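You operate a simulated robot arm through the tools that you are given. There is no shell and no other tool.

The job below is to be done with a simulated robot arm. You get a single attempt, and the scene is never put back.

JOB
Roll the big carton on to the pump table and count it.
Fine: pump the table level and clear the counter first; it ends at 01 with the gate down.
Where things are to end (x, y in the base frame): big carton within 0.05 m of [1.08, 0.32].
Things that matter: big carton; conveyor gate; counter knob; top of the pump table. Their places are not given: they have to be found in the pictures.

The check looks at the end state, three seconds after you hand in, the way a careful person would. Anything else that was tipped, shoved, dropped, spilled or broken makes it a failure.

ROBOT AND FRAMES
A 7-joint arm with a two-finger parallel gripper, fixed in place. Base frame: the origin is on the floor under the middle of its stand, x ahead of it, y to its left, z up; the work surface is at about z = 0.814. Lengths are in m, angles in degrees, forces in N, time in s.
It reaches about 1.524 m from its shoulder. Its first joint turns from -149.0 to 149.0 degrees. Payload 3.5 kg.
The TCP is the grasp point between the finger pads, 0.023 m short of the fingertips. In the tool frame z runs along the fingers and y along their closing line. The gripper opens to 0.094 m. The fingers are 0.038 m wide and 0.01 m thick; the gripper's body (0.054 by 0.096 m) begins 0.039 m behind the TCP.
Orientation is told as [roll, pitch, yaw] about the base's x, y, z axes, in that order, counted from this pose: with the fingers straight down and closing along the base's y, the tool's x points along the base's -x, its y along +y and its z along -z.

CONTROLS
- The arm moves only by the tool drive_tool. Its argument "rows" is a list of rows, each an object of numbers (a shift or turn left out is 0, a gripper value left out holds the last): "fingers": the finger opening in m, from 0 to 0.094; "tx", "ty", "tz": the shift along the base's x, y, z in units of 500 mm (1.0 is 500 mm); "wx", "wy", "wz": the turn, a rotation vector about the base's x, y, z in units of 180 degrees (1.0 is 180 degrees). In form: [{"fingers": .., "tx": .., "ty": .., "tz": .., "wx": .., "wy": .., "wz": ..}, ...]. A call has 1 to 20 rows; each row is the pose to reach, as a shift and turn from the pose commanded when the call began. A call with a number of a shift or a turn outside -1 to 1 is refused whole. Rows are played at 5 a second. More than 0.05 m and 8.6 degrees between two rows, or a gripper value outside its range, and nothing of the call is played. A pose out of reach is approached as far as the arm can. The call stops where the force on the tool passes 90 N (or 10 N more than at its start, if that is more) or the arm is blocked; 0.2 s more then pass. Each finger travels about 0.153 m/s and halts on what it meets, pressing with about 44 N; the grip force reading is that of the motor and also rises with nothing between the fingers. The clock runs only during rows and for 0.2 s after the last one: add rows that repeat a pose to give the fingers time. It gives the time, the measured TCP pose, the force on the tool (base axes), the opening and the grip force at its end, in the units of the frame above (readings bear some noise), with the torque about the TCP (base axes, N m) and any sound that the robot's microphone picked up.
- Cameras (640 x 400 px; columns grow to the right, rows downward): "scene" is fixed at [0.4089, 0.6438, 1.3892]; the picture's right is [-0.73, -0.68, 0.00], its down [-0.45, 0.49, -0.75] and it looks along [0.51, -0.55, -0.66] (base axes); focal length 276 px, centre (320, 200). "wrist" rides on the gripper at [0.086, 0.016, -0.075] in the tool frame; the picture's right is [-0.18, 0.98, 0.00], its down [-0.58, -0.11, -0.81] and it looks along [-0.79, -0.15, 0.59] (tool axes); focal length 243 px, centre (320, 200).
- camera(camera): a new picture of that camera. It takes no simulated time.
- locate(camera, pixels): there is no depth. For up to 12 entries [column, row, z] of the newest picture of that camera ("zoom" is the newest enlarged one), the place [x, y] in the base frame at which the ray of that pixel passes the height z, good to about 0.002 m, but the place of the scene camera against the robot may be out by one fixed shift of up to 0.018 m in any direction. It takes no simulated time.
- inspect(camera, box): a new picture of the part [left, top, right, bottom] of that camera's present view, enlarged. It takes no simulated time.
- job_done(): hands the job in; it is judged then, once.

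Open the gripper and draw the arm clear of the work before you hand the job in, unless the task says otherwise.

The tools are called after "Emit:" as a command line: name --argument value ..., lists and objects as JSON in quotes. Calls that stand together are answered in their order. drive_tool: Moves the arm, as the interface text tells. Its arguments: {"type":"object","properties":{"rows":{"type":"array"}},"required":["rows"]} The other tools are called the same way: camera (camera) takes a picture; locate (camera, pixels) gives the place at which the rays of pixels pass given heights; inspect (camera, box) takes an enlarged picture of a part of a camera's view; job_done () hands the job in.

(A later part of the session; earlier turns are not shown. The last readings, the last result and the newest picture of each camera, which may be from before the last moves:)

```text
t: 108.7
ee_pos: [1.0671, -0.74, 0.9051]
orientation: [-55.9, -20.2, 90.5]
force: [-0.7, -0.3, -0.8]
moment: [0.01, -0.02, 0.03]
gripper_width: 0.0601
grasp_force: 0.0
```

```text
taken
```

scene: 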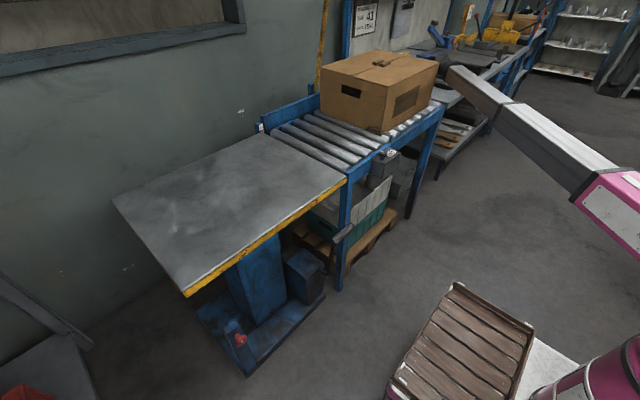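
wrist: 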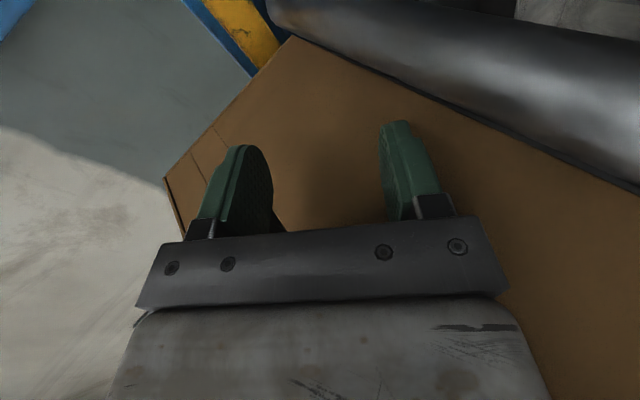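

The carton rolled forward smoothly with almost no force. I check its alignment and the counter before continuing past the trip wire.

Emit:
inspect --camera "scene" --box '[300, 40, 450, 170]'

Emit:
inspect --camera "scene" --box '[365, 130, 415, 180]'

```text
3.08 times, centred on (375, 105) of scene
```

zoom: 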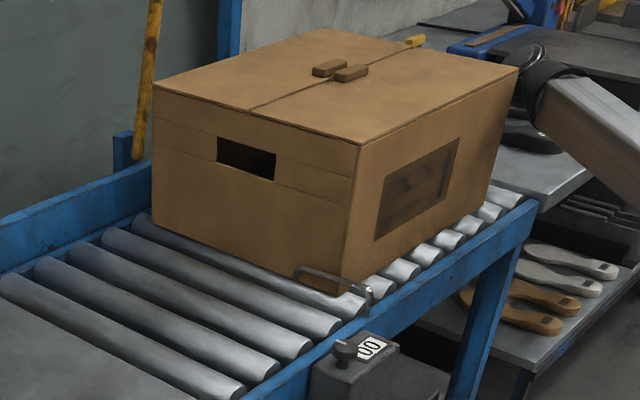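

```text
8.00 times, centred on (390, 155) of scene
```

zoom: 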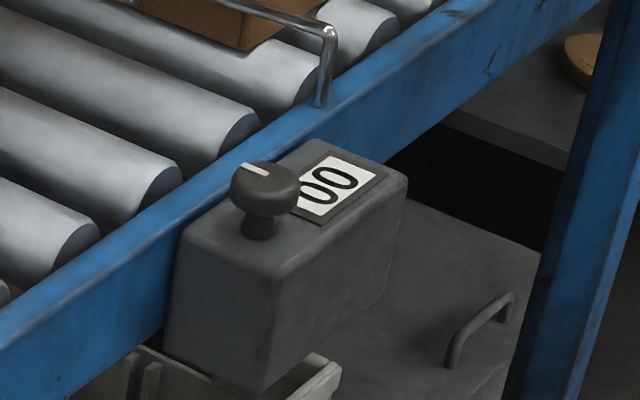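

The carton is straight, the counter reads 00 and the front is just reaching the wire. I continue pushing at a steady pace for 34 cm.

Emit:
drive_tool --rows '[{"ty": 0.04}, {"ty": 0.09}, {"ty": 0.14}, {"ty": 0.19}, {"ty": 0.24}, {"ty": 0.29}, {"ty": 0.34}, {"ty": 0.39}, {"ty": 0.44}, {"ty": 0.49}, {"ty": 0.54}, {"ty": 0.59}, {"ty": 0.64}, {"ty": 0.68}, {"ty": 0.68}]'

Emit:
camera --camera "scene"

Emit:
inspect --camera "scene" --box '[240, 60, 420, 200]'

Emit:
inspect --camera "scene" --box '[365, 130, 415, 180]'

```text
t: 111.9
ee_pos: [1.0677, -0.3999, 0.9035]
orientation: [-55.8, -20.4, 90.6]
force: [-0.4, 0.7, 0.2]
moment: [0.01, 0.01, -0.02]
gripper_width: 0.0599
grasp_force: 0.0
```

```text
taken
```

scene: 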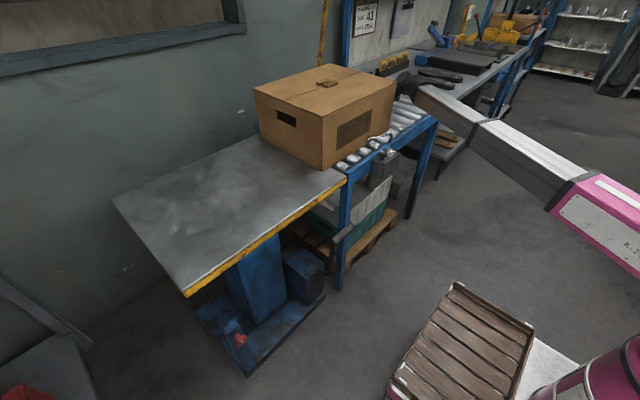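

```text
2.86 times, centred on (330, 130) of scene
```

zoom: 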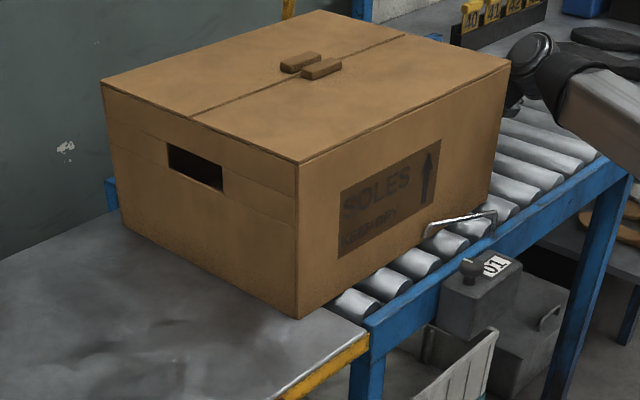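

```text
8.00 times, centred on (390, 155) of scene
```

zoom: 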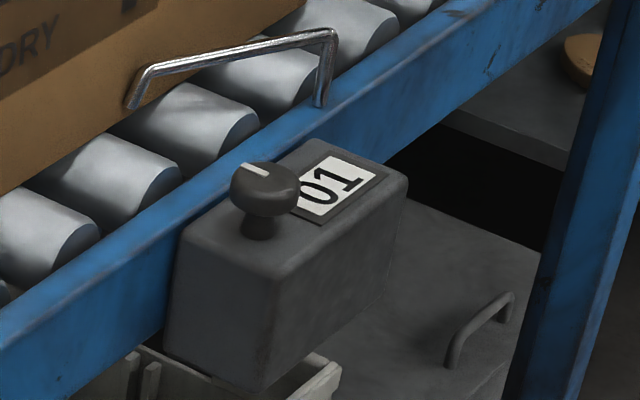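

The counter has ticked to 01 and the carton is straight, its front already on the table. I keep pushing slowly another 40 cm, watching the wire and the transition.

Emit:
drive_tool --rows '[{"ty": 0.05}, {"ty": 0.1}, {"ty": 0.15}, {"ty": 0.2}, {"ty": 0.25}, {"ty": 0.3}, {"ty": 0.35}, {"ty": 0.4}, {"ty": 0.4}]'

Emit:
camera --camera "scene"

Emit:
inspect --camera "scene" --box '[240, 60, 440, 220]'

Emit:
camera --camera "wrist"

```text
t: 113.9
ee_pos: [1.0687, -0.2003, 0.9048]
orientation: [-55.7, -20.3, 90.5]
force: [-0.6, -0.2, -0.2]
moment: [0.0, 0.0, -0.02]
gripper_width: 0.06
grasp_force: 0.1
```

```text
taken
```

scene: 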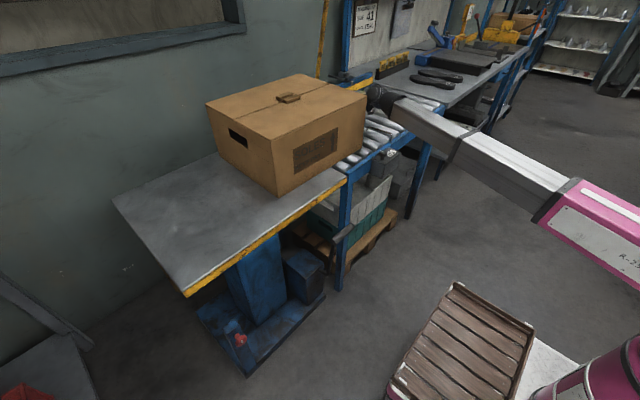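

```text
2.50 times, centred on (340, 140) of scene
```

zoom: 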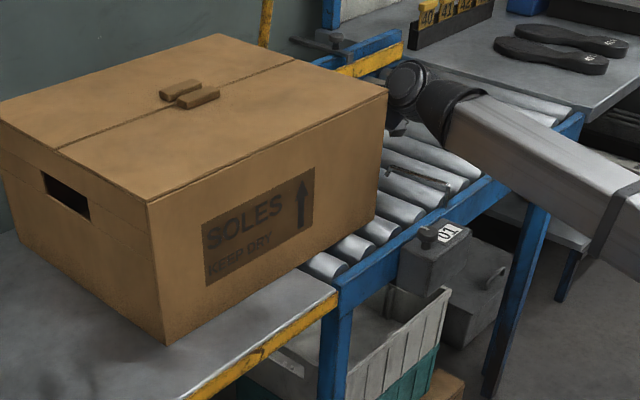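

```text
taken
```

wrist: 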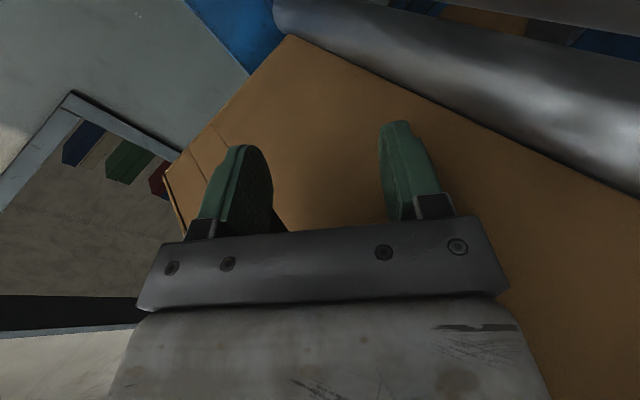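

Wire has sprung back, counter still 01, carton mostly on the table and straight. I push on to about y = 0.05 for the hand, more slowly at the end.

Emit:
drive_tool --rows '[{"ty": 0.05}, {"ty": 0.1}, {"ty": 0.15}, {"ty": 0.2}, {"ty": 0.25}, {"ty": 0.3}, {"ty": 0.35}, {"ty": 0.4}, {"ty": 0.44}, {"ty": 0.47}, {"ty": 0.5}, {"ty": 0.5}]'

Emit:
camera --camera "scene"

Emit:
inspect --camera "scene" --box '[140, 80, 400, 280]'

Emit:
camera --camera "wrist"

```text
t: 116.5
ee_pos: [1.066, 0.0491, 0.9058]
orientation: [-55.9, -20.2, 90.5]
force: [0.4, 0.3, 0.0]
moment: [-0.01, -0.03, 0.02]
gripper_width: 0.06
grasp_force: 0.1
```

```text
taken
```

scene: 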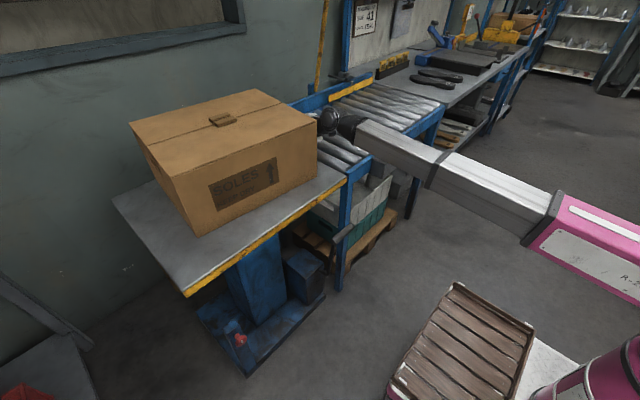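

```text
2.00 times, centred on (270, 180) of scene
```

zoom: 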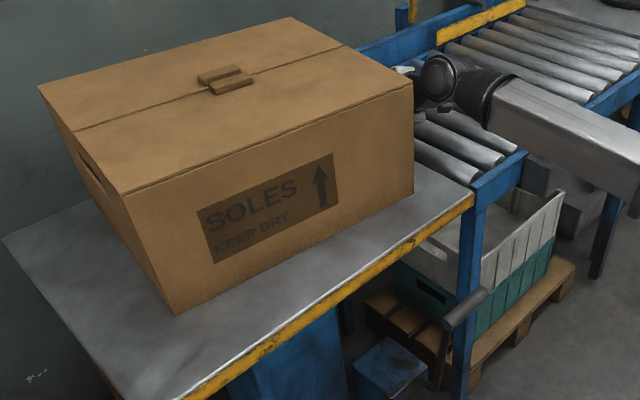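

```text
taken
```

wrist: 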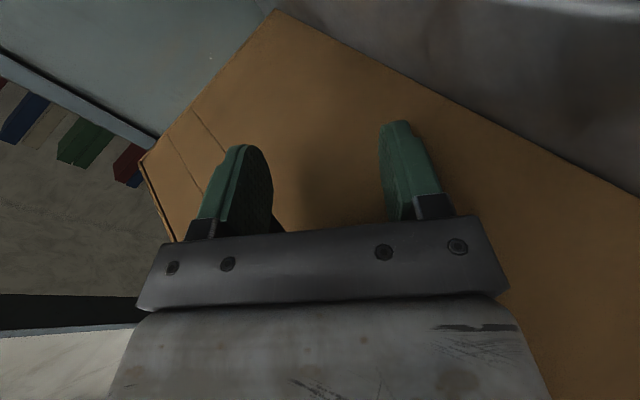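

The carton is fully on the table. I'll measure its bottom near corners (197.5,237.5) and (316.5,176.5), and top corners, to see where its centre is.

Emit:
locate --camera "scene" --pixels '[[197.5, 237.5, 0.81], [316.5, 176.5, 0.81], [197.5, 237.5, 0.82], [316.5, 176.5, 0.82], [129.5, 123, 1.015], [254, 88.5, 1.015], [317, 122.5, 1.015], [172.5, 176.5, 1.015], [320, 187, 0.81], [184, 297, 0.81], [113, 199, 0.81]]'

Emit:
locate --camera "wrist" --pixels '[[140, 155, 1.015], [175, 240, 1.015], [275, 10, 0.81]]'

```text
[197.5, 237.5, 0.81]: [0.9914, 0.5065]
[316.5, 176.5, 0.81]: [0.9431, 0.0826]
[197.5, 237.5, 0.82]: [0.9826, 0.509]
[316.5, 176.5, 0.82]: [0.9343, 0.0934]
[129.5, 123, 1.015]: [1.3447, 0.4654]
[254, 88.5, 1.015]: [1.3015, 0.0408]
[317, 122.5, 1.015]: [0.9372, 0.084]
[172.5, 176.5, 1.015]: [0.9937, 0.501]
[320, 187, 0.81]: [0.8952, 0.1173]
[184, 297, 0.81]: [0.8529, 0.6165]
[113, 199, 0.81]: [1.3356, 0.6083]
```

```text
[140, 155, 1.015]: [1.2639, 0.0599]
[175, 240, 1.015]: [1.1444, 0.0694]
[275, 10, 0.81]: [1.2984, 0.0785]
```

The carton's centre comes out at about (1.13, 0.28) and turned ~7° clockwise, so it drifted in +x and needs correcting by roughly −5 cm in x and +4 cm in y. I first withdraw the hand backwards and upward, away from the carton and wire.

Emit:
drive_tool --rows '[{"ty": -0.05}, {"ty": -0.1}, {"ty": -0.12, "tz": 0.05, "tx": -0.04}, {"ty": -0.12, "tz": 0.12, "tx": -0.1}, {"ty": -0.12, "tz": 0.2, "tx": -0.15}, {"ty": -0.12, "tz": 0.29, "tx": -0.18}, {"ty": -0.12, "tz": 0.38, "tx": -0.2}, {"ty": -0.12, "tz": 0.46, "tx": -0.22}, {"ty": -0.12, "tz": 0.46, "tx": -0.22}]'

Emit:
drive_tool --rows '[{"wx": 0.0208, "wy": 0.0173, "wz": -0.0317, "ty": 0.02}, {"wx": 0.0416, "wy": 0.0347, "wz": -0.0634, "ty": 0.06}, {"wx": 0.0624, "wy": 0.052, "wz": -0.0951, "ty": 0.1}, {"wx": 0.0832, "wy": 0.0693, "wz": -0.1268, "ty": 0.15}, {"wx": 0.104, "wy": 0.0866, "wz": -0.1585, "ty": 0.2}, {"wx": 0.1247, "wy": 0.104, "wz": -0.1903, "ty": 0.25}, {"wx": 0.1455, "wy": 0.1213, "wz": -0.222, "ty": 0.3}, {"wx": 0.1663, "wy": 0.1386, "wz": -0.2537, "ty": 0.35}, {"wx": 0.1871, "wy": 0.1559, "wz": -0.2854, "ty": 0.4}, {"wx": 0.2079, "wy": 0.1733, "wz": -0.3171, "ty": 0.45}, {"wx": 0.2287, "wy": 0.1906, "wz": -0.3488, "ty": 0.5}, {"wx": 0.2287, "wy": 0.1906, "wz": -0.3488, "ty": 0.5}]'

Emit:
camera --camera "wrist"

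Emit:
camera --camera "scene"

```text
t: 118.5
ee_pos: [0.9563, -0.0117, 1.1367]
orientation: [-55.8, -20.3, 90.6]
force: [-1.0, -1.3, -0.4]
moment: [0.03, -0.02, 0.01]
gripper_width: 0.0601
grasp_force: 0.1
```

```text
t: 121.1
ee_pos: [0.9566, 0.2369, 1.1332]
orientation: [-0.6, -25.5, 0.1]
force: [-0.2, 0.1, 0.1]
moment: [0.04, 0.01, 0.03]
gripper_width: 0.0602
grasp_force: 0.0
```

```text
taken
```

wrist: 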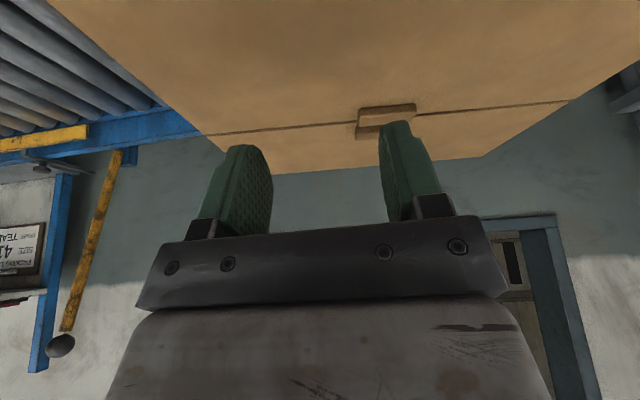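

```text
taken
```

scene: 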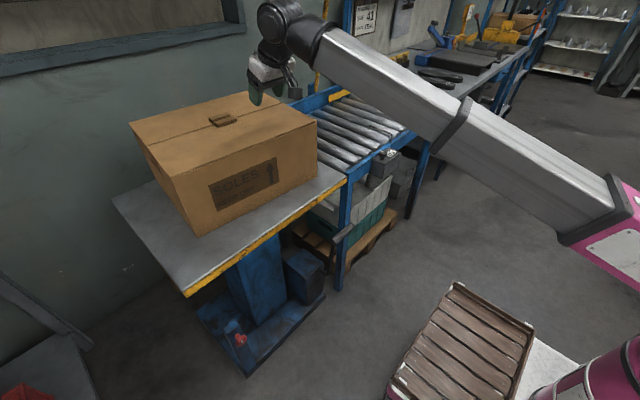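

The whole lid is in view from the side: far-front top corner at (483,157), back edge running (207,135)–(262,175), and the lid tabs at (387,118). I'll enlarge and measure.

Emit:
inspect --camera "wrist" --box '[320, 70, 460, 170]'

Emit:
locate --camera "wrist" --pixels '[[483, 157, 1.01], [483, 157, 1.02], [570, 100, 1.01], [570, 100, 1.02], [205, 136, 1.01], [205, 136, 1.02], [300, 172, 1.015], [450, 160, 1.015], [120, 65, 1.015], [362, 140, 1.02], [416, 112, 1.02]]'

Emit:
inspect --camera "scene" --box '[195, 95, 255, 145]'

```text
4.00 times, centred on (390, 120) of wrist
```

zoom: 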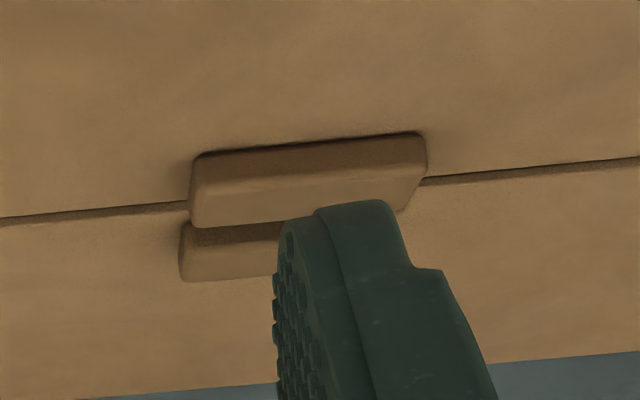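

```text
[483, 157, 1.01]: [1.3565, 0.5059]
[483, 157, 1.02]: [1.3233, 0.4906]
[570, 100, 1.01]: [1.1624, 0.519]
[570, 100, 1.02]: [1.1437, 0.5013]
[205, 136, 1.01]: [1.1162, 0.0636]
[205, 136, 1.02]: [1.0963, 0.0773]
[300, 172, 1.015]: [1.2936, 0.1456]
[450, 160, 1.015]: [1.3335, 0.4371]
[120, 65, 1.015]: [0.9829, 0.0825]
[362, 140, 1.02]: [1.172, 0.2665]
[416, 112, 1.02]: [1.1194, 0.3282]
```

```text
8.00 times, centred on (225, 120) of scene
```

zoom: 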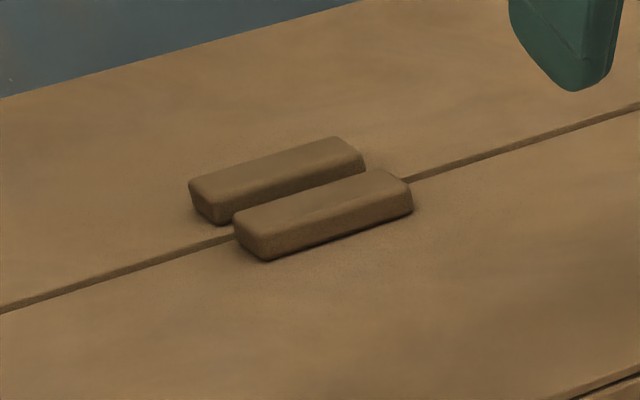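

The two tabs straddling the lid seam are part of the carton's closure, near its centre; the seam ends give the carton centre ≈ (1.13, 0.29), turned ≈6° clockwise. I'll use the tabs as a handle to drag it: first I bring the hand above them with fingers down, closing across the seam (yaw 84°).

Emit:
drive_tool --rows '[{"fingers": 0.09, "wx": -0.0094, "wy": 0.0105, "wz": 0.0417, "tx": 0.02, "tz": 0.01}, {"wx": -0.0189, "wy": 0.0209, "wz": 0.0833, "tx": 0.05, "ty": 0.01, "tz": 0.02}, {"wx": -0.0283, "wy": 0.0314, "wz": 0.125, "tx": 0.08, "ty": 0.02, "tz": 0.02}, {"wx": -0.0377, "wy": 0.0419, "wz": 0.1667, "tx": 0.12, "ty": 0.03, "tz": 0.02}, {"wx": -0.0471, "wy": 0.0524, "wz": 0.2083, "tx": 0.16, "ty": 0.04, "tz": 0.02}, {"wx": -0.0566, "wy": 0.0628, "wz": 0.25, "tx": 0.2, "ty": 0.05, "tz": 0.02}, {"wx": -0.066, "wy": 0.0733, "wz": 0.2916, "tx": 0.24, "ty": 0.06, "tz": 0.02}, {"wx": -0.0754, "wy": 0.0838, "wz": 0.3333, "tx": 0.28, "ty": 0.07, "tz": 0.02}, {"wx": -0.0848, "wy": 0.0943, "wz": 0.375, "tx": 0.31, "ty": 0.08, "tz": 0.02}, {"wx": -0.0943, "wy": 0.1047, "wz": 0.4166, "tx": 0.33, "ty": 0.09, "tz": 0.02}, {"wx": -0.1037, "wy": 0.1152, "wz": 0.4583, "tx": 0.347, "ty": 0.106, "tz": 0.014}, {"wx": -0.1037, "wy": 0.1152, "wz": 0.4583, "tx": 0.347, "ty": 0.106, "tz": 0.014}]'

Emit:
camera --camera "wrist"

Emit:
camera --camera "scene"

```text
t: 123.7
ee_pos: [1.1301, 0.2938, 1.1433]
orientation: [-0.6, -0.1, 84.1]
force: [-0.1, 0.3, -0.2]
moment: [0.01, 0.02, 0.0]
gripper_width: 0.0902
grasp_force: 0.0
```

```text
taken
```

wrist: 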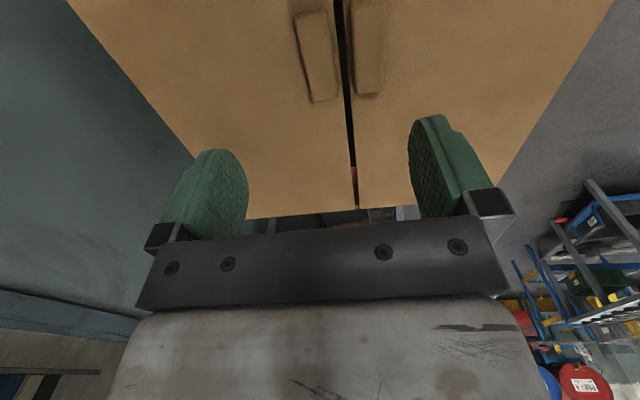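

```text
taken
```

scene: 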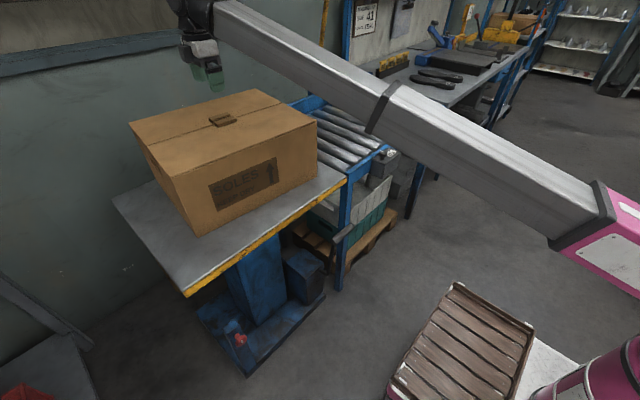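

Both tabs are visible at (317,57) and (367,47), either side of the open seam gap. I measure tab edges and carton corners from this view.

Emit:
inspect --camera "wrist" --box '[260, 0, 420, 120]'

Emit:
locate --camera "wrist" --pixels '[[296, 12, 1.03], [310, 102, 1.03], [338, 97, 1.03], [353, 92, 1.03], [378, 93, 1.03], [384, 5, 1.03], [326, 10, 1.03], [350, 5, 1.03], [357, 207, 1.016], [247, 218, 1.016], [342, 5, 1.016], [498, 185, 1.016]]'

```text
3.33 times, centred on (340, 60) of wrist
```

zoom: 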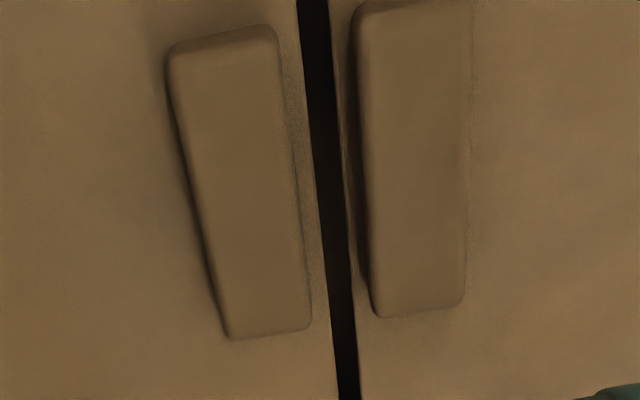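

```text
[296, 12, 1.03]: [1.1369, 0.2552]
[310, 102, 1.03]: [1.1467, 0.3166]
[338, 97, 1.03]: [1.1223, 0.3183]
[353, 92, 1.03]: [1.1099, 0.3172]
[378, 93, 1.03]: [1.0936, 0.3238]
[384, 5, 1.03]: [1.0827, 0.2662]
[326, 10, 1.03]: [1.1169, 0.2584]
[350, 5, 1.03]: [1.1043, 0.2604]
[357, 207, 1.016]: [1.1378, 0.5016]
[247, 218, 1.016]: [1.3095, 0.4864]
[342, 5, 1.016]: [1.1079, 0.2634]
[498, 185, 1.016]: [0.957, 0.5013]
```

The tabs form a 5.5 cm wide pair centred at (1.114, 0.289), and from this steeper view the carton centre is ≈(1.112, 0.293), turned ≈7°. I centre the hand over the tabs and lower until the fingertips are just above the lid on either side of them.

Emit:
drive_tool --rows '[{"tx": -0.016, "ty": -0.005, "tz": -0.04}, {"tx": -0.031, "ty": -0.0096, "tz": -0.08}, {"tx": -0.031, "ty": -0.0096, "tz": -0.12}, {"tx": -0.031, "ty": -0.0096, "tz": -0.15}, {"tx": -0.031, "ty": -0.0096, "tz": -0.175}, {"tx": -0.031, "ty": -0.0096, "tz": -0.19}, {"tx": -0.031, "ty": -0.0096, "tz": -0.19}]'

Emit:
camera --camera "wrist"

Emit:
inspect --camera "scene" --box '[180, 70, 270, 140]'

```text
t: 125.3
ee_pos: [1.1145, 0.287, 1.0473]
orientation: [-0.6, 0.1, 84.1]
force: [0.8, 1.8, 4.6]
moment: [0.06, 0.22, -0.1]
gripper_width: 0.0899
grasp_force: 0.1
```

```text
taken
```

wrist: 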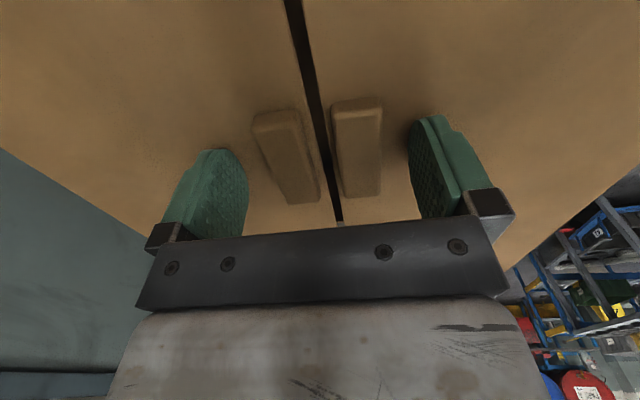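

```text
5.71 times, centred on (225, 105) of scene
```

zoom: 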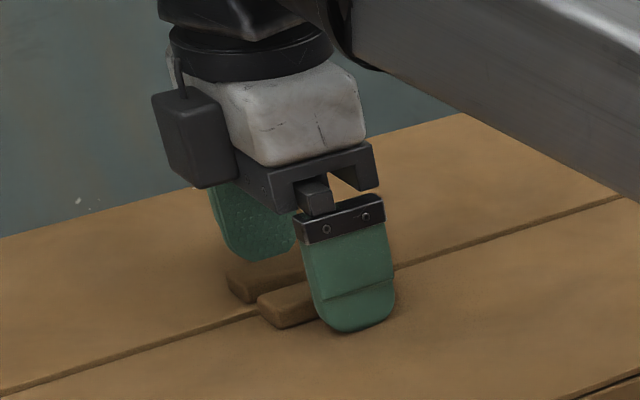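

The fingertips straddle the tabs and just touch the lid (4.6 N, so the lid is at z ≈ 1.024, confirming the table is level with the rollers). I raise 3 mm and close gently on the tabs.

Emit:
drive_tool --rows '[{"tz": 0.006}, {"fingers": 0.06, "tz": 0.006}, {"fingers": 0.05, "tz": 0.006}, {"fingers": 0.045, "tz": 0.006}, {"fingers": 0.045, "tz": 0.006}]'

Emit:
camera --camera "wrist"

```text
t: 126.5
ee_pos: [1.1151, 0.2874, 1.0505]
orientation: [-0.6, 0.0, 84.3]
force: [0.7, 0.6, 0.0]
moment: [-0.26, 0.15, -0.04]
gripper_width: 0.0575
grasp_force: 44.1
```

```text
taken
```

wrist: 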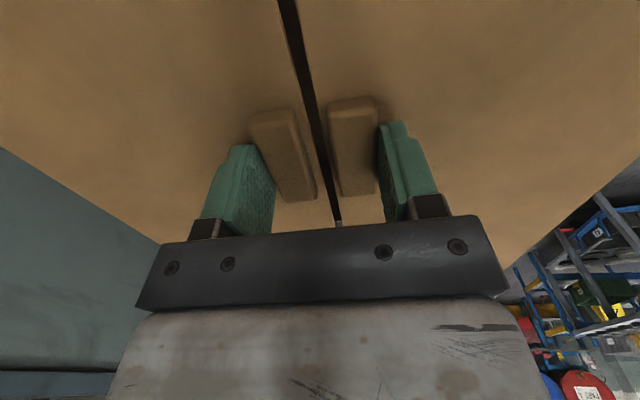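

The tabs are held (0.0575 m, 44 N) without shifting. I drag 1 cm in −x as a test and see whether the carton follows.

Emit:
drive_tool --rows '[{"tx": -0.007}, {"tx": -0.014}, {"tx": -0.02}, {"tx": -0.02}]'

Emit:
inspect --camera "scene" --box '[110, 70, 350, 250]'

Emit:
camera --camera "wrist"

```text
t: 127.5
ee_pos: [1.1055, 0.2871, 1.0501]
orientation: [-0.6, -0.1, 84.1]
force: [0.3, 0.3, -0.1]
moment: [-0.05, 0.02, 0.06]
gripper_width: 0.0571
grasp_force: 44.1
```

```text
2.22 times, centred on (230, 160) of scene
```

zoom: 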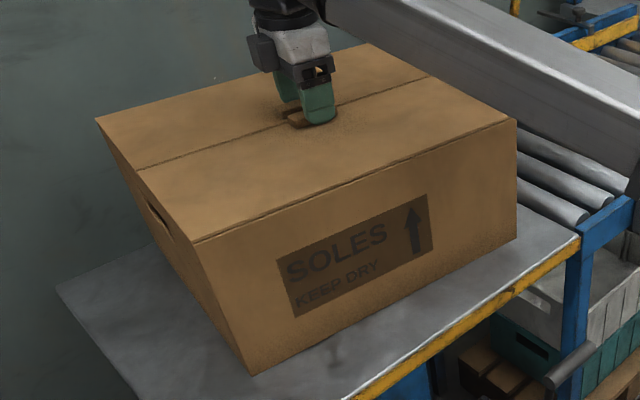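

```text
taken
```

wrist: 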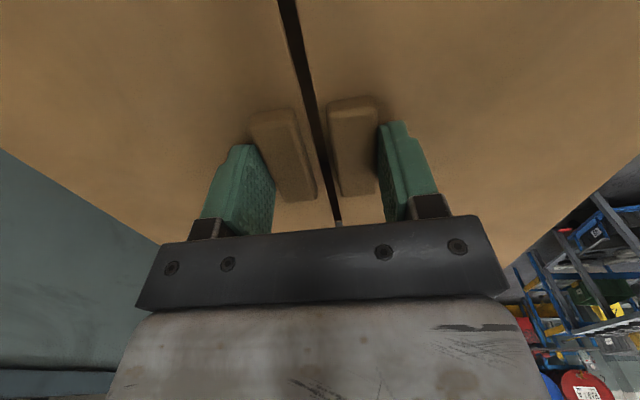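

The carton follows exactly (its near bottom corner moved with the hand). I complete the correction: a further −2.5 cm in x, +3 cm in y, and +6.5° of turn.

Emit:
drive_tool --rows '[{"tx": -0.008, "ty": 0.01, "wz": 0.006}, {"tx": -0.017, "ty": 0.02, "wz": 0.012}, {"tx": -0.026, "ty": 0.03, "wz": 0.018}, {"tx": -0.034, "ty": 0.04, "wz": 0.024}, {"tx": -0.043, "ty": 0.05, "wz": 0.03}, {"tx": -0.051, "ty": 0.06, "wz": 0.036}, {"tx": -0.051, "ty": 0.06, "wz": 0.036}]'

Emit:
inspect --camera "scene" --box '[110, 70, 350, 250]'

Emit:
camera --camera "wrist"

```text
t: 129.1
ee_pos: [1.0798, 0.3186, 1.0504]
orientation: [-0.6, 0.0, 90.5]
force: [0.2, 0.8, -0.8]
moment: [0.0, 0.03, 0.01]
gripper_width: 0.0571
grasp_force: 44.1
```

```text
2.22 times, centred on (230, 160) of scene
```

zoom: 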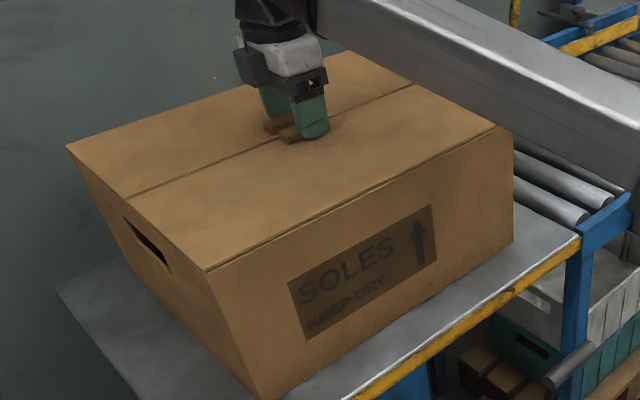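

```text
taken
```

wrist: 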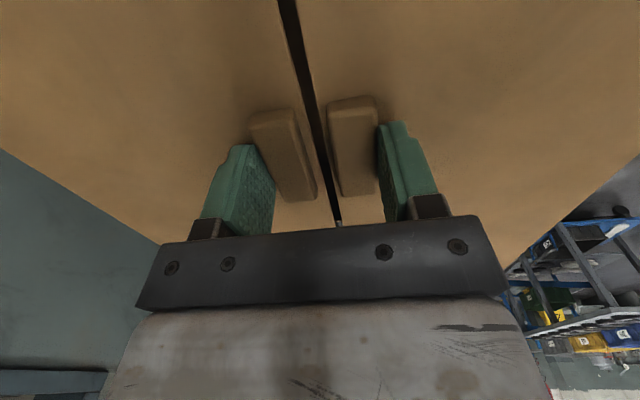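

The carton turned and slid with the hand. I open the fingers, lift off, and measure the result.

Emit:
drive_tool --rows '[{"fingers": 0.09}, {"fingers": 0.09}, {"tz": 0.06}, {"tz": 0.14}, {"tz": 0.2}, {"tz": 0.2}]'

Emit:
camera --camera "wrist"

Emit:
camera --camera "scene"

```text
t: 130.5
ee_pos: [1.0827, 0.3209, 1.1515]
orientation: [-0.6, 0.0, 90.6]
force: [0.4, 0.8, 0.2]
moment: [0.01, -0.02, 0.02]
gripper_width: 0.0904
grasp_force: 0.1
```

```text
taken
```

wrist: 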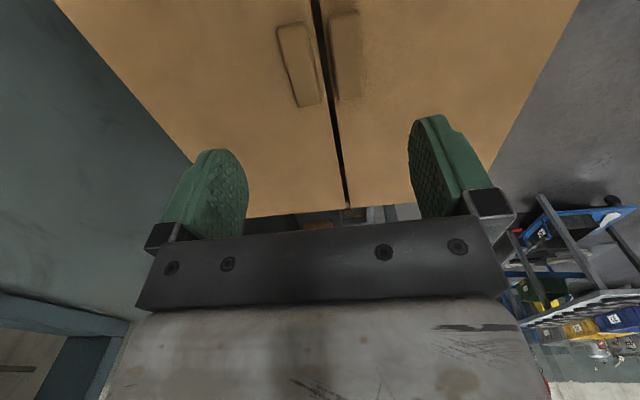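

```text
taken
```

scene: 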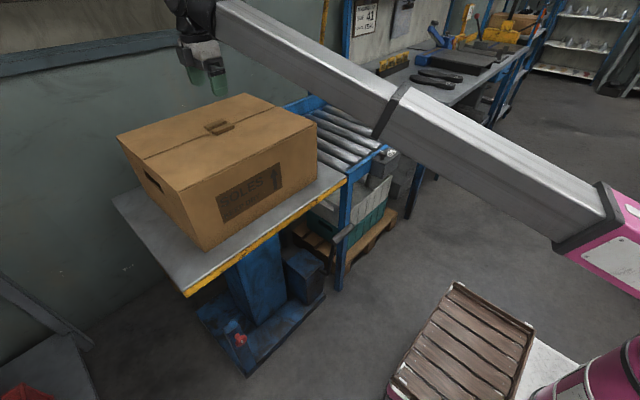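

Emit:
locate --camera "wrist" --pixels '[[348, 207, 1.024], [316, 2, 1.024], [245, 217, 1.024], [282, 27, 1.036], [301, 106, 1.036], [354, 97, 1.036], [361, 10, 1.036], [412, 203, 1.024]]'

Emit:
inspect --camera "scene" --box '[100, 80, 360, 300]'

Emit:
inspect --camera "scene" --box '[365, 130, 415, 180]'

```text
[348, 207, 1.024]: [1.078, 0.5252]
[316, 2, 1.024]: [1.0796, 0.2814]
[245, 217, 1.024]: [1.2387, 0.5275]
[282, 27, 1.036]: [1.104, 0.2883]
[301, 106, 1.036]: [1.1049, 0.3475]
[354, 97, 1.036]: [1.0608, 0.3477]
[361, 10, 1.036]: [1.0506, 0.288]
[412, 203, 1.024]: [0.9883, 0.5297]
```

```text
1.82 times, centred on (230, 190) of scene
```

zoom: 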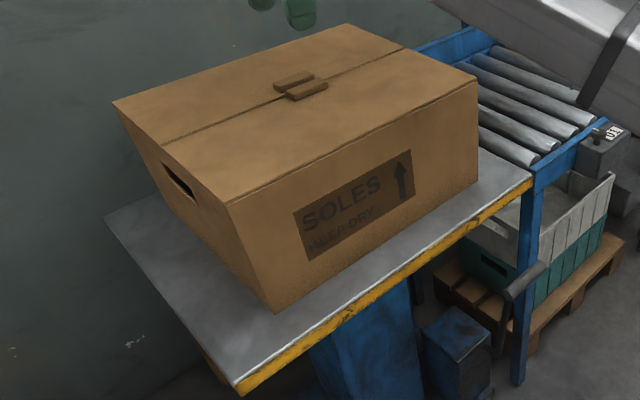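

```text
8.00 times, centred on (390, 155) of scene
```

zoom: 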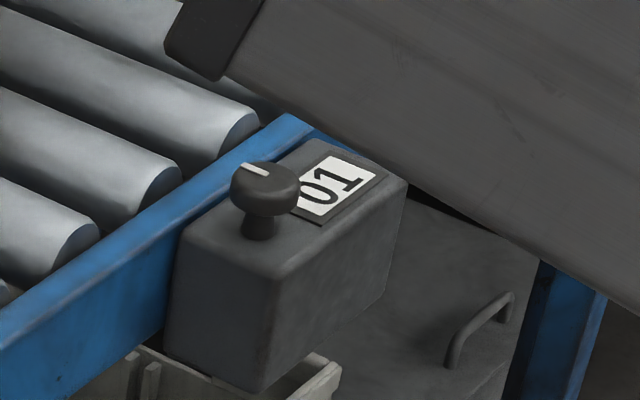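

The seam now runs along x ≈ 1.079 and the front edge is at y ≈ 0.525, so the carton's centre is ≈(1.079, 0.315); the counter reads 01. Now I return to lower the gate: rotate the hand back to yaw 0 with the 66° tilt while moving toward it.

Emit:
drive_tool --rows '[{"fingers": 0.06, "wx": 0.0205, "wy": -0.0203, "wz": -0.0316, "tz": 0.03, "ty": -0.03}, {"wx": 0.041, "wy": -0.0405, "wz": -0.0631, "tz": 0.05, "ty": -0.08, "tx": -0.01}, {"wx": 0.0615, "wy": -0.0608, "wz": -0.0947, "tz": 0.06, "ty": -0.13, "tx": -0.02}, {"wx": 0.0819, "wy": -0.0811, "wz": -0.1262, "tz": 0.06, "ty": -0.18, "tx": -0.03}, {"wx": 0.1024, "wy": -0.1014, "wz": -0.1578, "tz": 0.06, "ty": -0.24, "tx": -0.04}, {"wx": 0.1229, "wy": -0.1216, "wz": -0.1893, "tz": 0.06, "ty": -0.3, "tx": -0.05}, {"wx": 0.1434, "wy": -0.1419, "wz": -0.2209, "tz": 0.06, "ty": -0.36, "tx": -0.06}, {"wx": 0.1639, "wy": -0.1622, "wz": -0.2524, "tz": 0.06, "ty": -0.42, "tx": -0.06}, {"wx": 0.1844, "wy": -0.1824, "wz": -0.284, "tz": 0.06, "ty": -0.48, "tx": -0.06}, {"wx": 0.2049, "wy": -0.2027, "wz": -0.3155, "tz": 0.06, "ty": -0.54, "tx": -0.06}, {"wx": 0.2253, "wy": -0.223, "wz": -0.3471, "tz": 0.06, "ty": -0.6, "tx": -0.06}, {"wx": 0.2458, "wy": -0.2433, "wz": -0.3786, "tz": 0.06, "ty": -0.66, "tx": -0.06}, {"wx": 0.2663, "wy": -0.2635, "wz": -0.4102, "tz": 0.06, "ty": -0.72, "tx": -0.06}, {"wx": 0.2868, "wy": -0.2838, "wz": -0.4417, "tz": 0.06, "ty": -0.78, "tx": -0.06}, {"wx": 0.2868, "wy": -0.2838, "wz": -0.4417, "tz": 0.06, "ty": -0.78, "tx": -0.06}]'

Emit:
camera --camera "scene"

Emit:
camera --camera "wrist"

```text
t: 133.7
ee_pos: [1.05, -0.0712, 1.1809]
orientation: [-0.4, -66.0, -0.4]
force: [-0.4, -0.6, -0.2]
moment: [0.03, 0.04, 0.01]
gripper_width: 0.0598
grasp_force: 0.1
```

```text
taken
```

scene: 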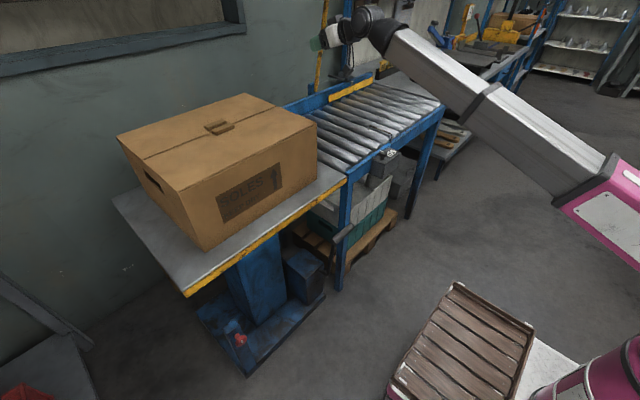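

```text
taken
```

wrist: 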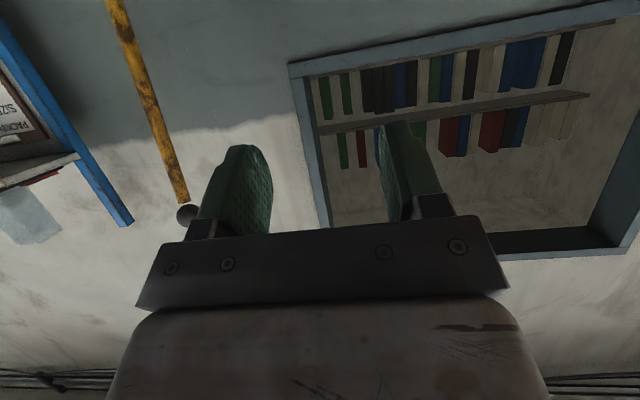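

The hand is tilted as before and the ball is at (187,213) in the wrist picture. I move to the stand-off in front of the raised ball.

Emit:
drive_tool --rows '[{"tx": 0.02, "ty": -0.065, "tz": 0.047}, {"tx": 0.04, "ty": -0.13, "tz": 0.094}, {"tx": 0.06, "ty": -0.195, "tz": 0.141}, {"tx": 0.08, "ty": -0.26, "tz": 0.188}, {"tx": 0.1, "ty": -0.326, "tz": 0.235}, {"tx": 0.12, "ty": -0.391, "tz": 0.282}, {"tx": 0.14, "ty": -0.457, "tz": 0.33}, {"tx": 0.16, "ty": -0.522, "tz": 0.37}, {"tx": 0.16, "ty": -0.522, "tz": 0.37}]'

Emit:
camera --camera "wrist"

Emit:
camera --camera "scene"

```text
t: 135.7
ee_pos: [1.1271, -0.334, 1.3636]
orientation: [-0.5, -66.1, -0.2]
force: [0.0, 0.2, -0.4]
moment: [-0.02, 0.02, -0.01]
gripper_width: 0.0596
grasp_force: 0.0
```

```text
taken
```

wrist: 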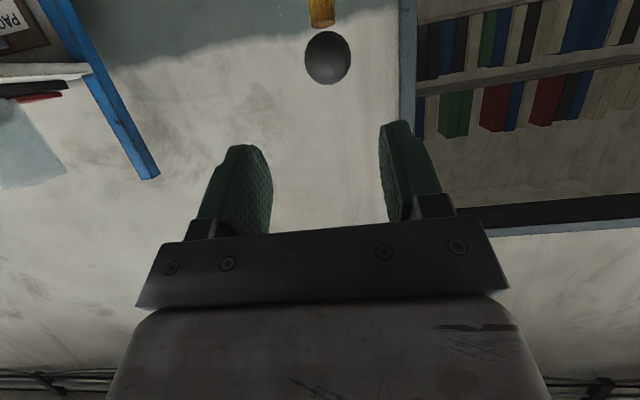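

```text
taken
```

scene: 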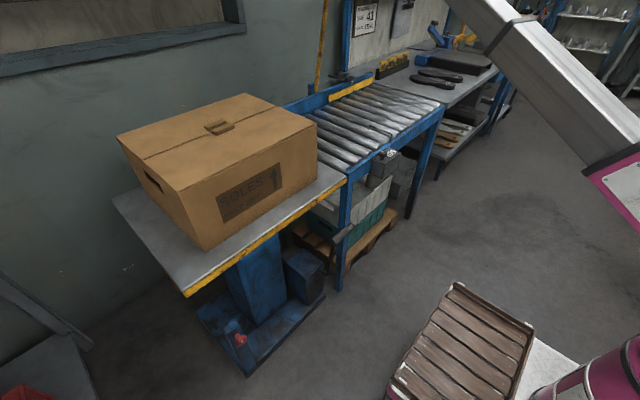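

The ball works out at about (1.286, −0.330, 1.312). I line up with it along the finger axis and slide in with the fingers at 0.056.

Emit:
drive_tool --rows '[{"fingers": 0.056, "ty": 0.006, "tz": 0.039}, {"tx": 0.08, "ty": 0.006, "tz": 0.0034}, {"tx": 0.16, "ty": 0.006, "tz": -0.032}, {"tx": 0.23, "ty": 0.006, "tz": -0.063}, {"tx": 0.28, "ty": 0.006, "tz": -0.0857}, {"tx": 0.308, "ty": 0.006, "tz": -0.098}, {"tx": 0.308, "ty": 0.006, "tz": -0.098}]'

Emit:
camera --camera "wrist"

```text
t: 137.3
ee_pos: [1.2833, -0.333, 1.3179]
orientation: [-0.5, -66.0, -0.1]
force: [-16.5, 0.9, 2.0]
moment: [-0.05, -0.01, -0.03]
gripper_width: 0.0562
grasp_force: 0.1
```

```text
taken
```

wrist: 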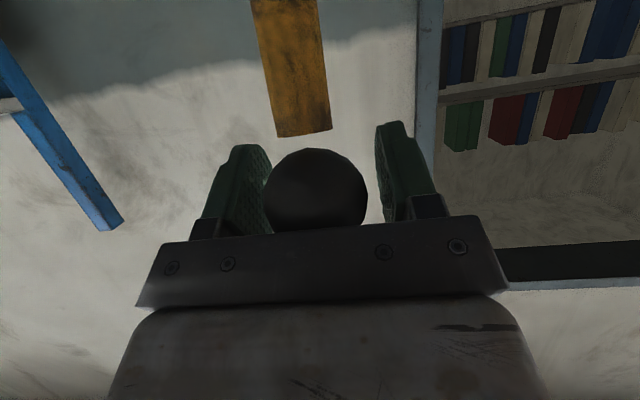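

The palm touches the ball (−16 N), so I'm ~1.5 cm too deep. I back off along the axis and then close on the ball.

Emit:
drive_tool --rows '[{"tx": -0.014, "tz": 0.006}, {"tx": -0.027, "tz": 0.012}, {"tx": -0.027, "tz": 0.012}, {"fingers": 0.03, "tx": -0.027, "tz": 0.012}, {"fingers": 0.0, "tx": -0.027, "tz": 0.012}, {"fingers": 0.0, "tx": -0.027, "tz": 0.012}, {"fingers": 0.0, "tx": -0.027, "tz": 0.012}]'

Emit:
camera --camera "wrist"

```text
t: 138.9
ee_pos: [1.2702, -0.3309, 1.3219]
orientation: [-0.3, -66.0, -0.2]
force: [1.2, -1.3, 0.6]
moment: [-0.05, -0.56, 0.02]
gripper_width: 0.0394
grasp_force: 45.2
```

```text
taken
```

wrist: 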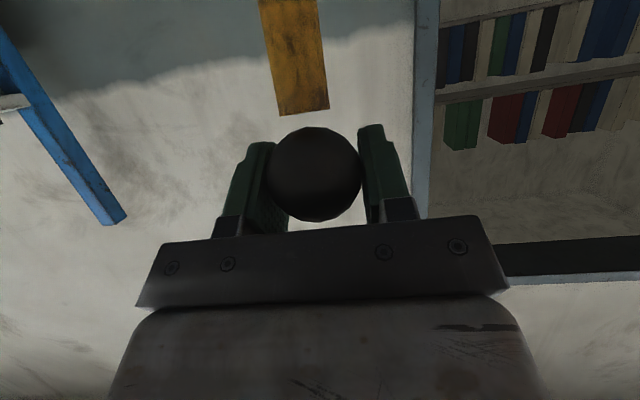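

The ball is gripped again (0.0394). I draw the gate down along the arc from ~82° to 56° and check the forces.

Emit:
drive_tool --rows '[{"tx": -0.04, "tz": -0.007}, {"tx": -0.0816, "tz": -0.017}, {"tx": -0.1524, "tz": -0.038}, {"tx": -0.2214, "tz": -0.0652}, {"tx": -0.2876, "tz": -0.0982}, {"tx": -0.3506, "tz": -0.1368}, {"tx": -0.3506, "tz": -0.1368}]'

Emit:
camera --camera "scene"

Emit:
camera --camera "wrist"

```text
t: 140.5
ee_pos: [1.0946, -0.3314, 1.2516]
orientation: [-0.5, -66.0, -0.3]
force: [4.1, -3.2, -7.0]
moment: [-0.08, -0.38, -0.12]
gripper_width: 0.0392
grasp_force: 44.8
```

```text
taken
```

scene: 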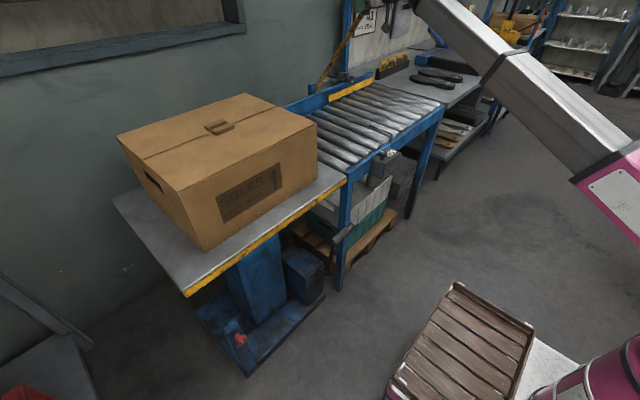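

```text
taken
```

wrist: 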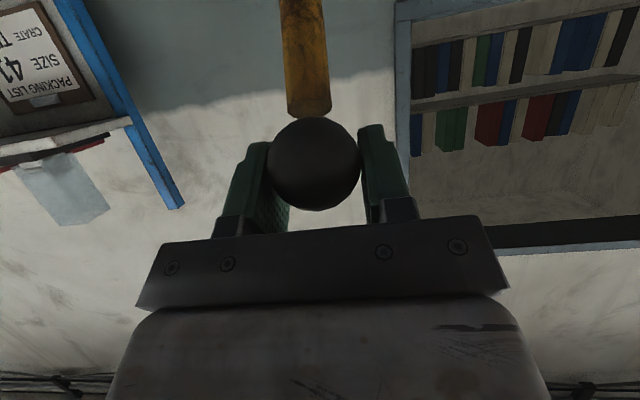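

Forces stay tiny and the bar follows. I continue down to about 16°.

Emit:
drive_tool --rows '[{"tx": -0.0594, "tz": -0.044}, {"tx": -0.1148, "tz": -0.093}, {"tx": -0.1658, "tz": -0.1466}, {"tx": -0.2118, "tz": -0.2046}, {"tx": -0.2526, "tz": -0.2662}, {"tx": -0.288, "tz": -0.3312}, {"tx": -0.3174, "tz": -0.3992}, {"tx": -0.341, "tz": -0.4692}, {"tx": -0.341, "tz": -0.4692}]'

Emit:
camera --camera "scene"

Emit:
camera --camera "wrist"

```text
t: 142.5
ee_pos: [0.9244, -0.3311, 1.0221]
orientation: [-0.5, -66.0, -0.1]
force: [14.4, 5.8, -2.4]
moment: [0.2, -1.14, -0.05]
gripper_width: 0.0397
grasp_force: 44.8
```

```text
taken
```

scene: 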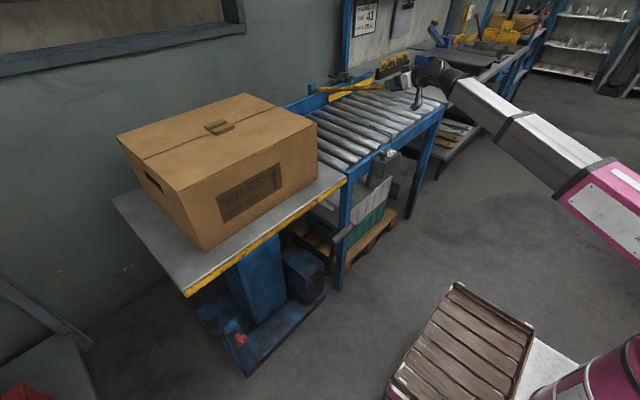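

```text
taken
```

wrist: 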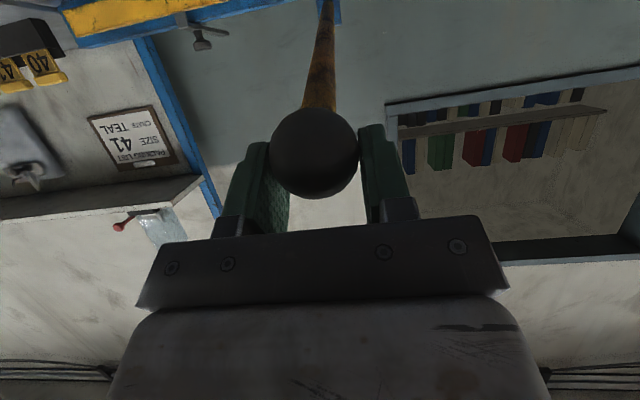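

Nearly down; I lower the last 16° gently to the rest position, watching for the upward force of its stop.

Emit:
drive_tool --rows '[{"tx": -0.0112, "tz": -0.06}, {"tx": -0.0202, "tz": -0.12}, {"tx": -0.0246, "tz": -0.165}, {"tx": -0.0256, "tz": -0.195}, {"tx": -0.0256, "tz": -0.215}, {"tx": -0.0256, "tz": -0.226}, {"tx": -0.0256, "tz": -0.226}]'

Emit:
camera --camera "scene"

Emit:
inspect --camera "scene" --box '[295, 60, 445, 170]'

```text
t: 144.1
ee_pos: [0.9116, -0.331, 0.9079]
orientation: [-0.7, -66.0, -0.2]
force: [-15.8, -5.5, 10.2]
moment: [0.0, 0.68, 0.0]
gripper_width: 0.0396
grasp_force: 45.1
```

```text
taken
```

scene: 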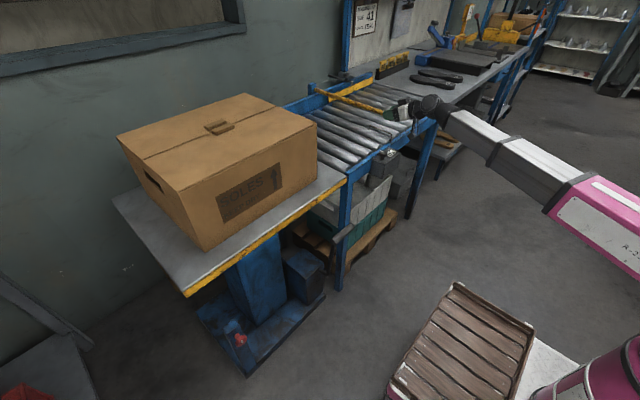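

```text
3.64 times, centred on (370, 115) of scene
```

zoom: 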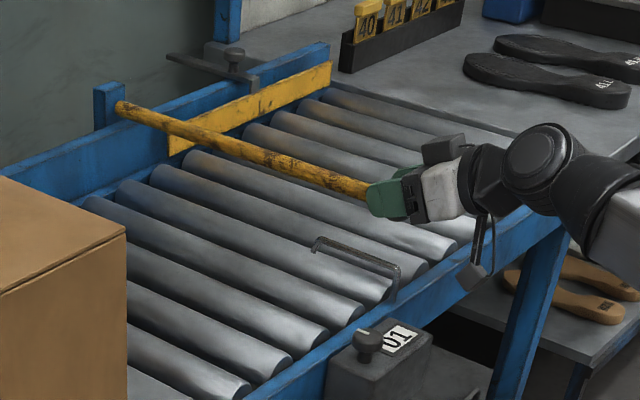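

The gate looks almost fully down (bar ≈1 px above its original line), with 10 N upward on the hand. I press down another 6 mm to seat it.

Emit:
drive_tool --rows '[{"tz": -0.004, "tx": -0.004}, {"tz": -0.008, "tx": -0.008}, {"tz": -0.012, "tx": -0.008}, {"tz": -0.012, "tx": -0.008}]'

Emit:
inspect --camera "scene" --box '[295, 60, 445, 170]'

```text
t: 145.1
ee_pos: [0.9091, -0.3316, 0.9023]
orientation: [-0.7, -66.3, -0.3]
force: [20.4, -11.7, 31.8]
moment: [-0.21, -0.2, 0.08]
gripper_width: 0.0395
grasp_force: 45.3
```

```text
3.64 times, centred on (370, 115) of scene
```

zoom: 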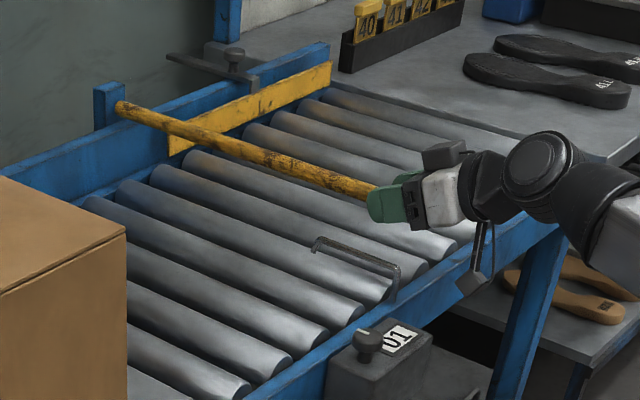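

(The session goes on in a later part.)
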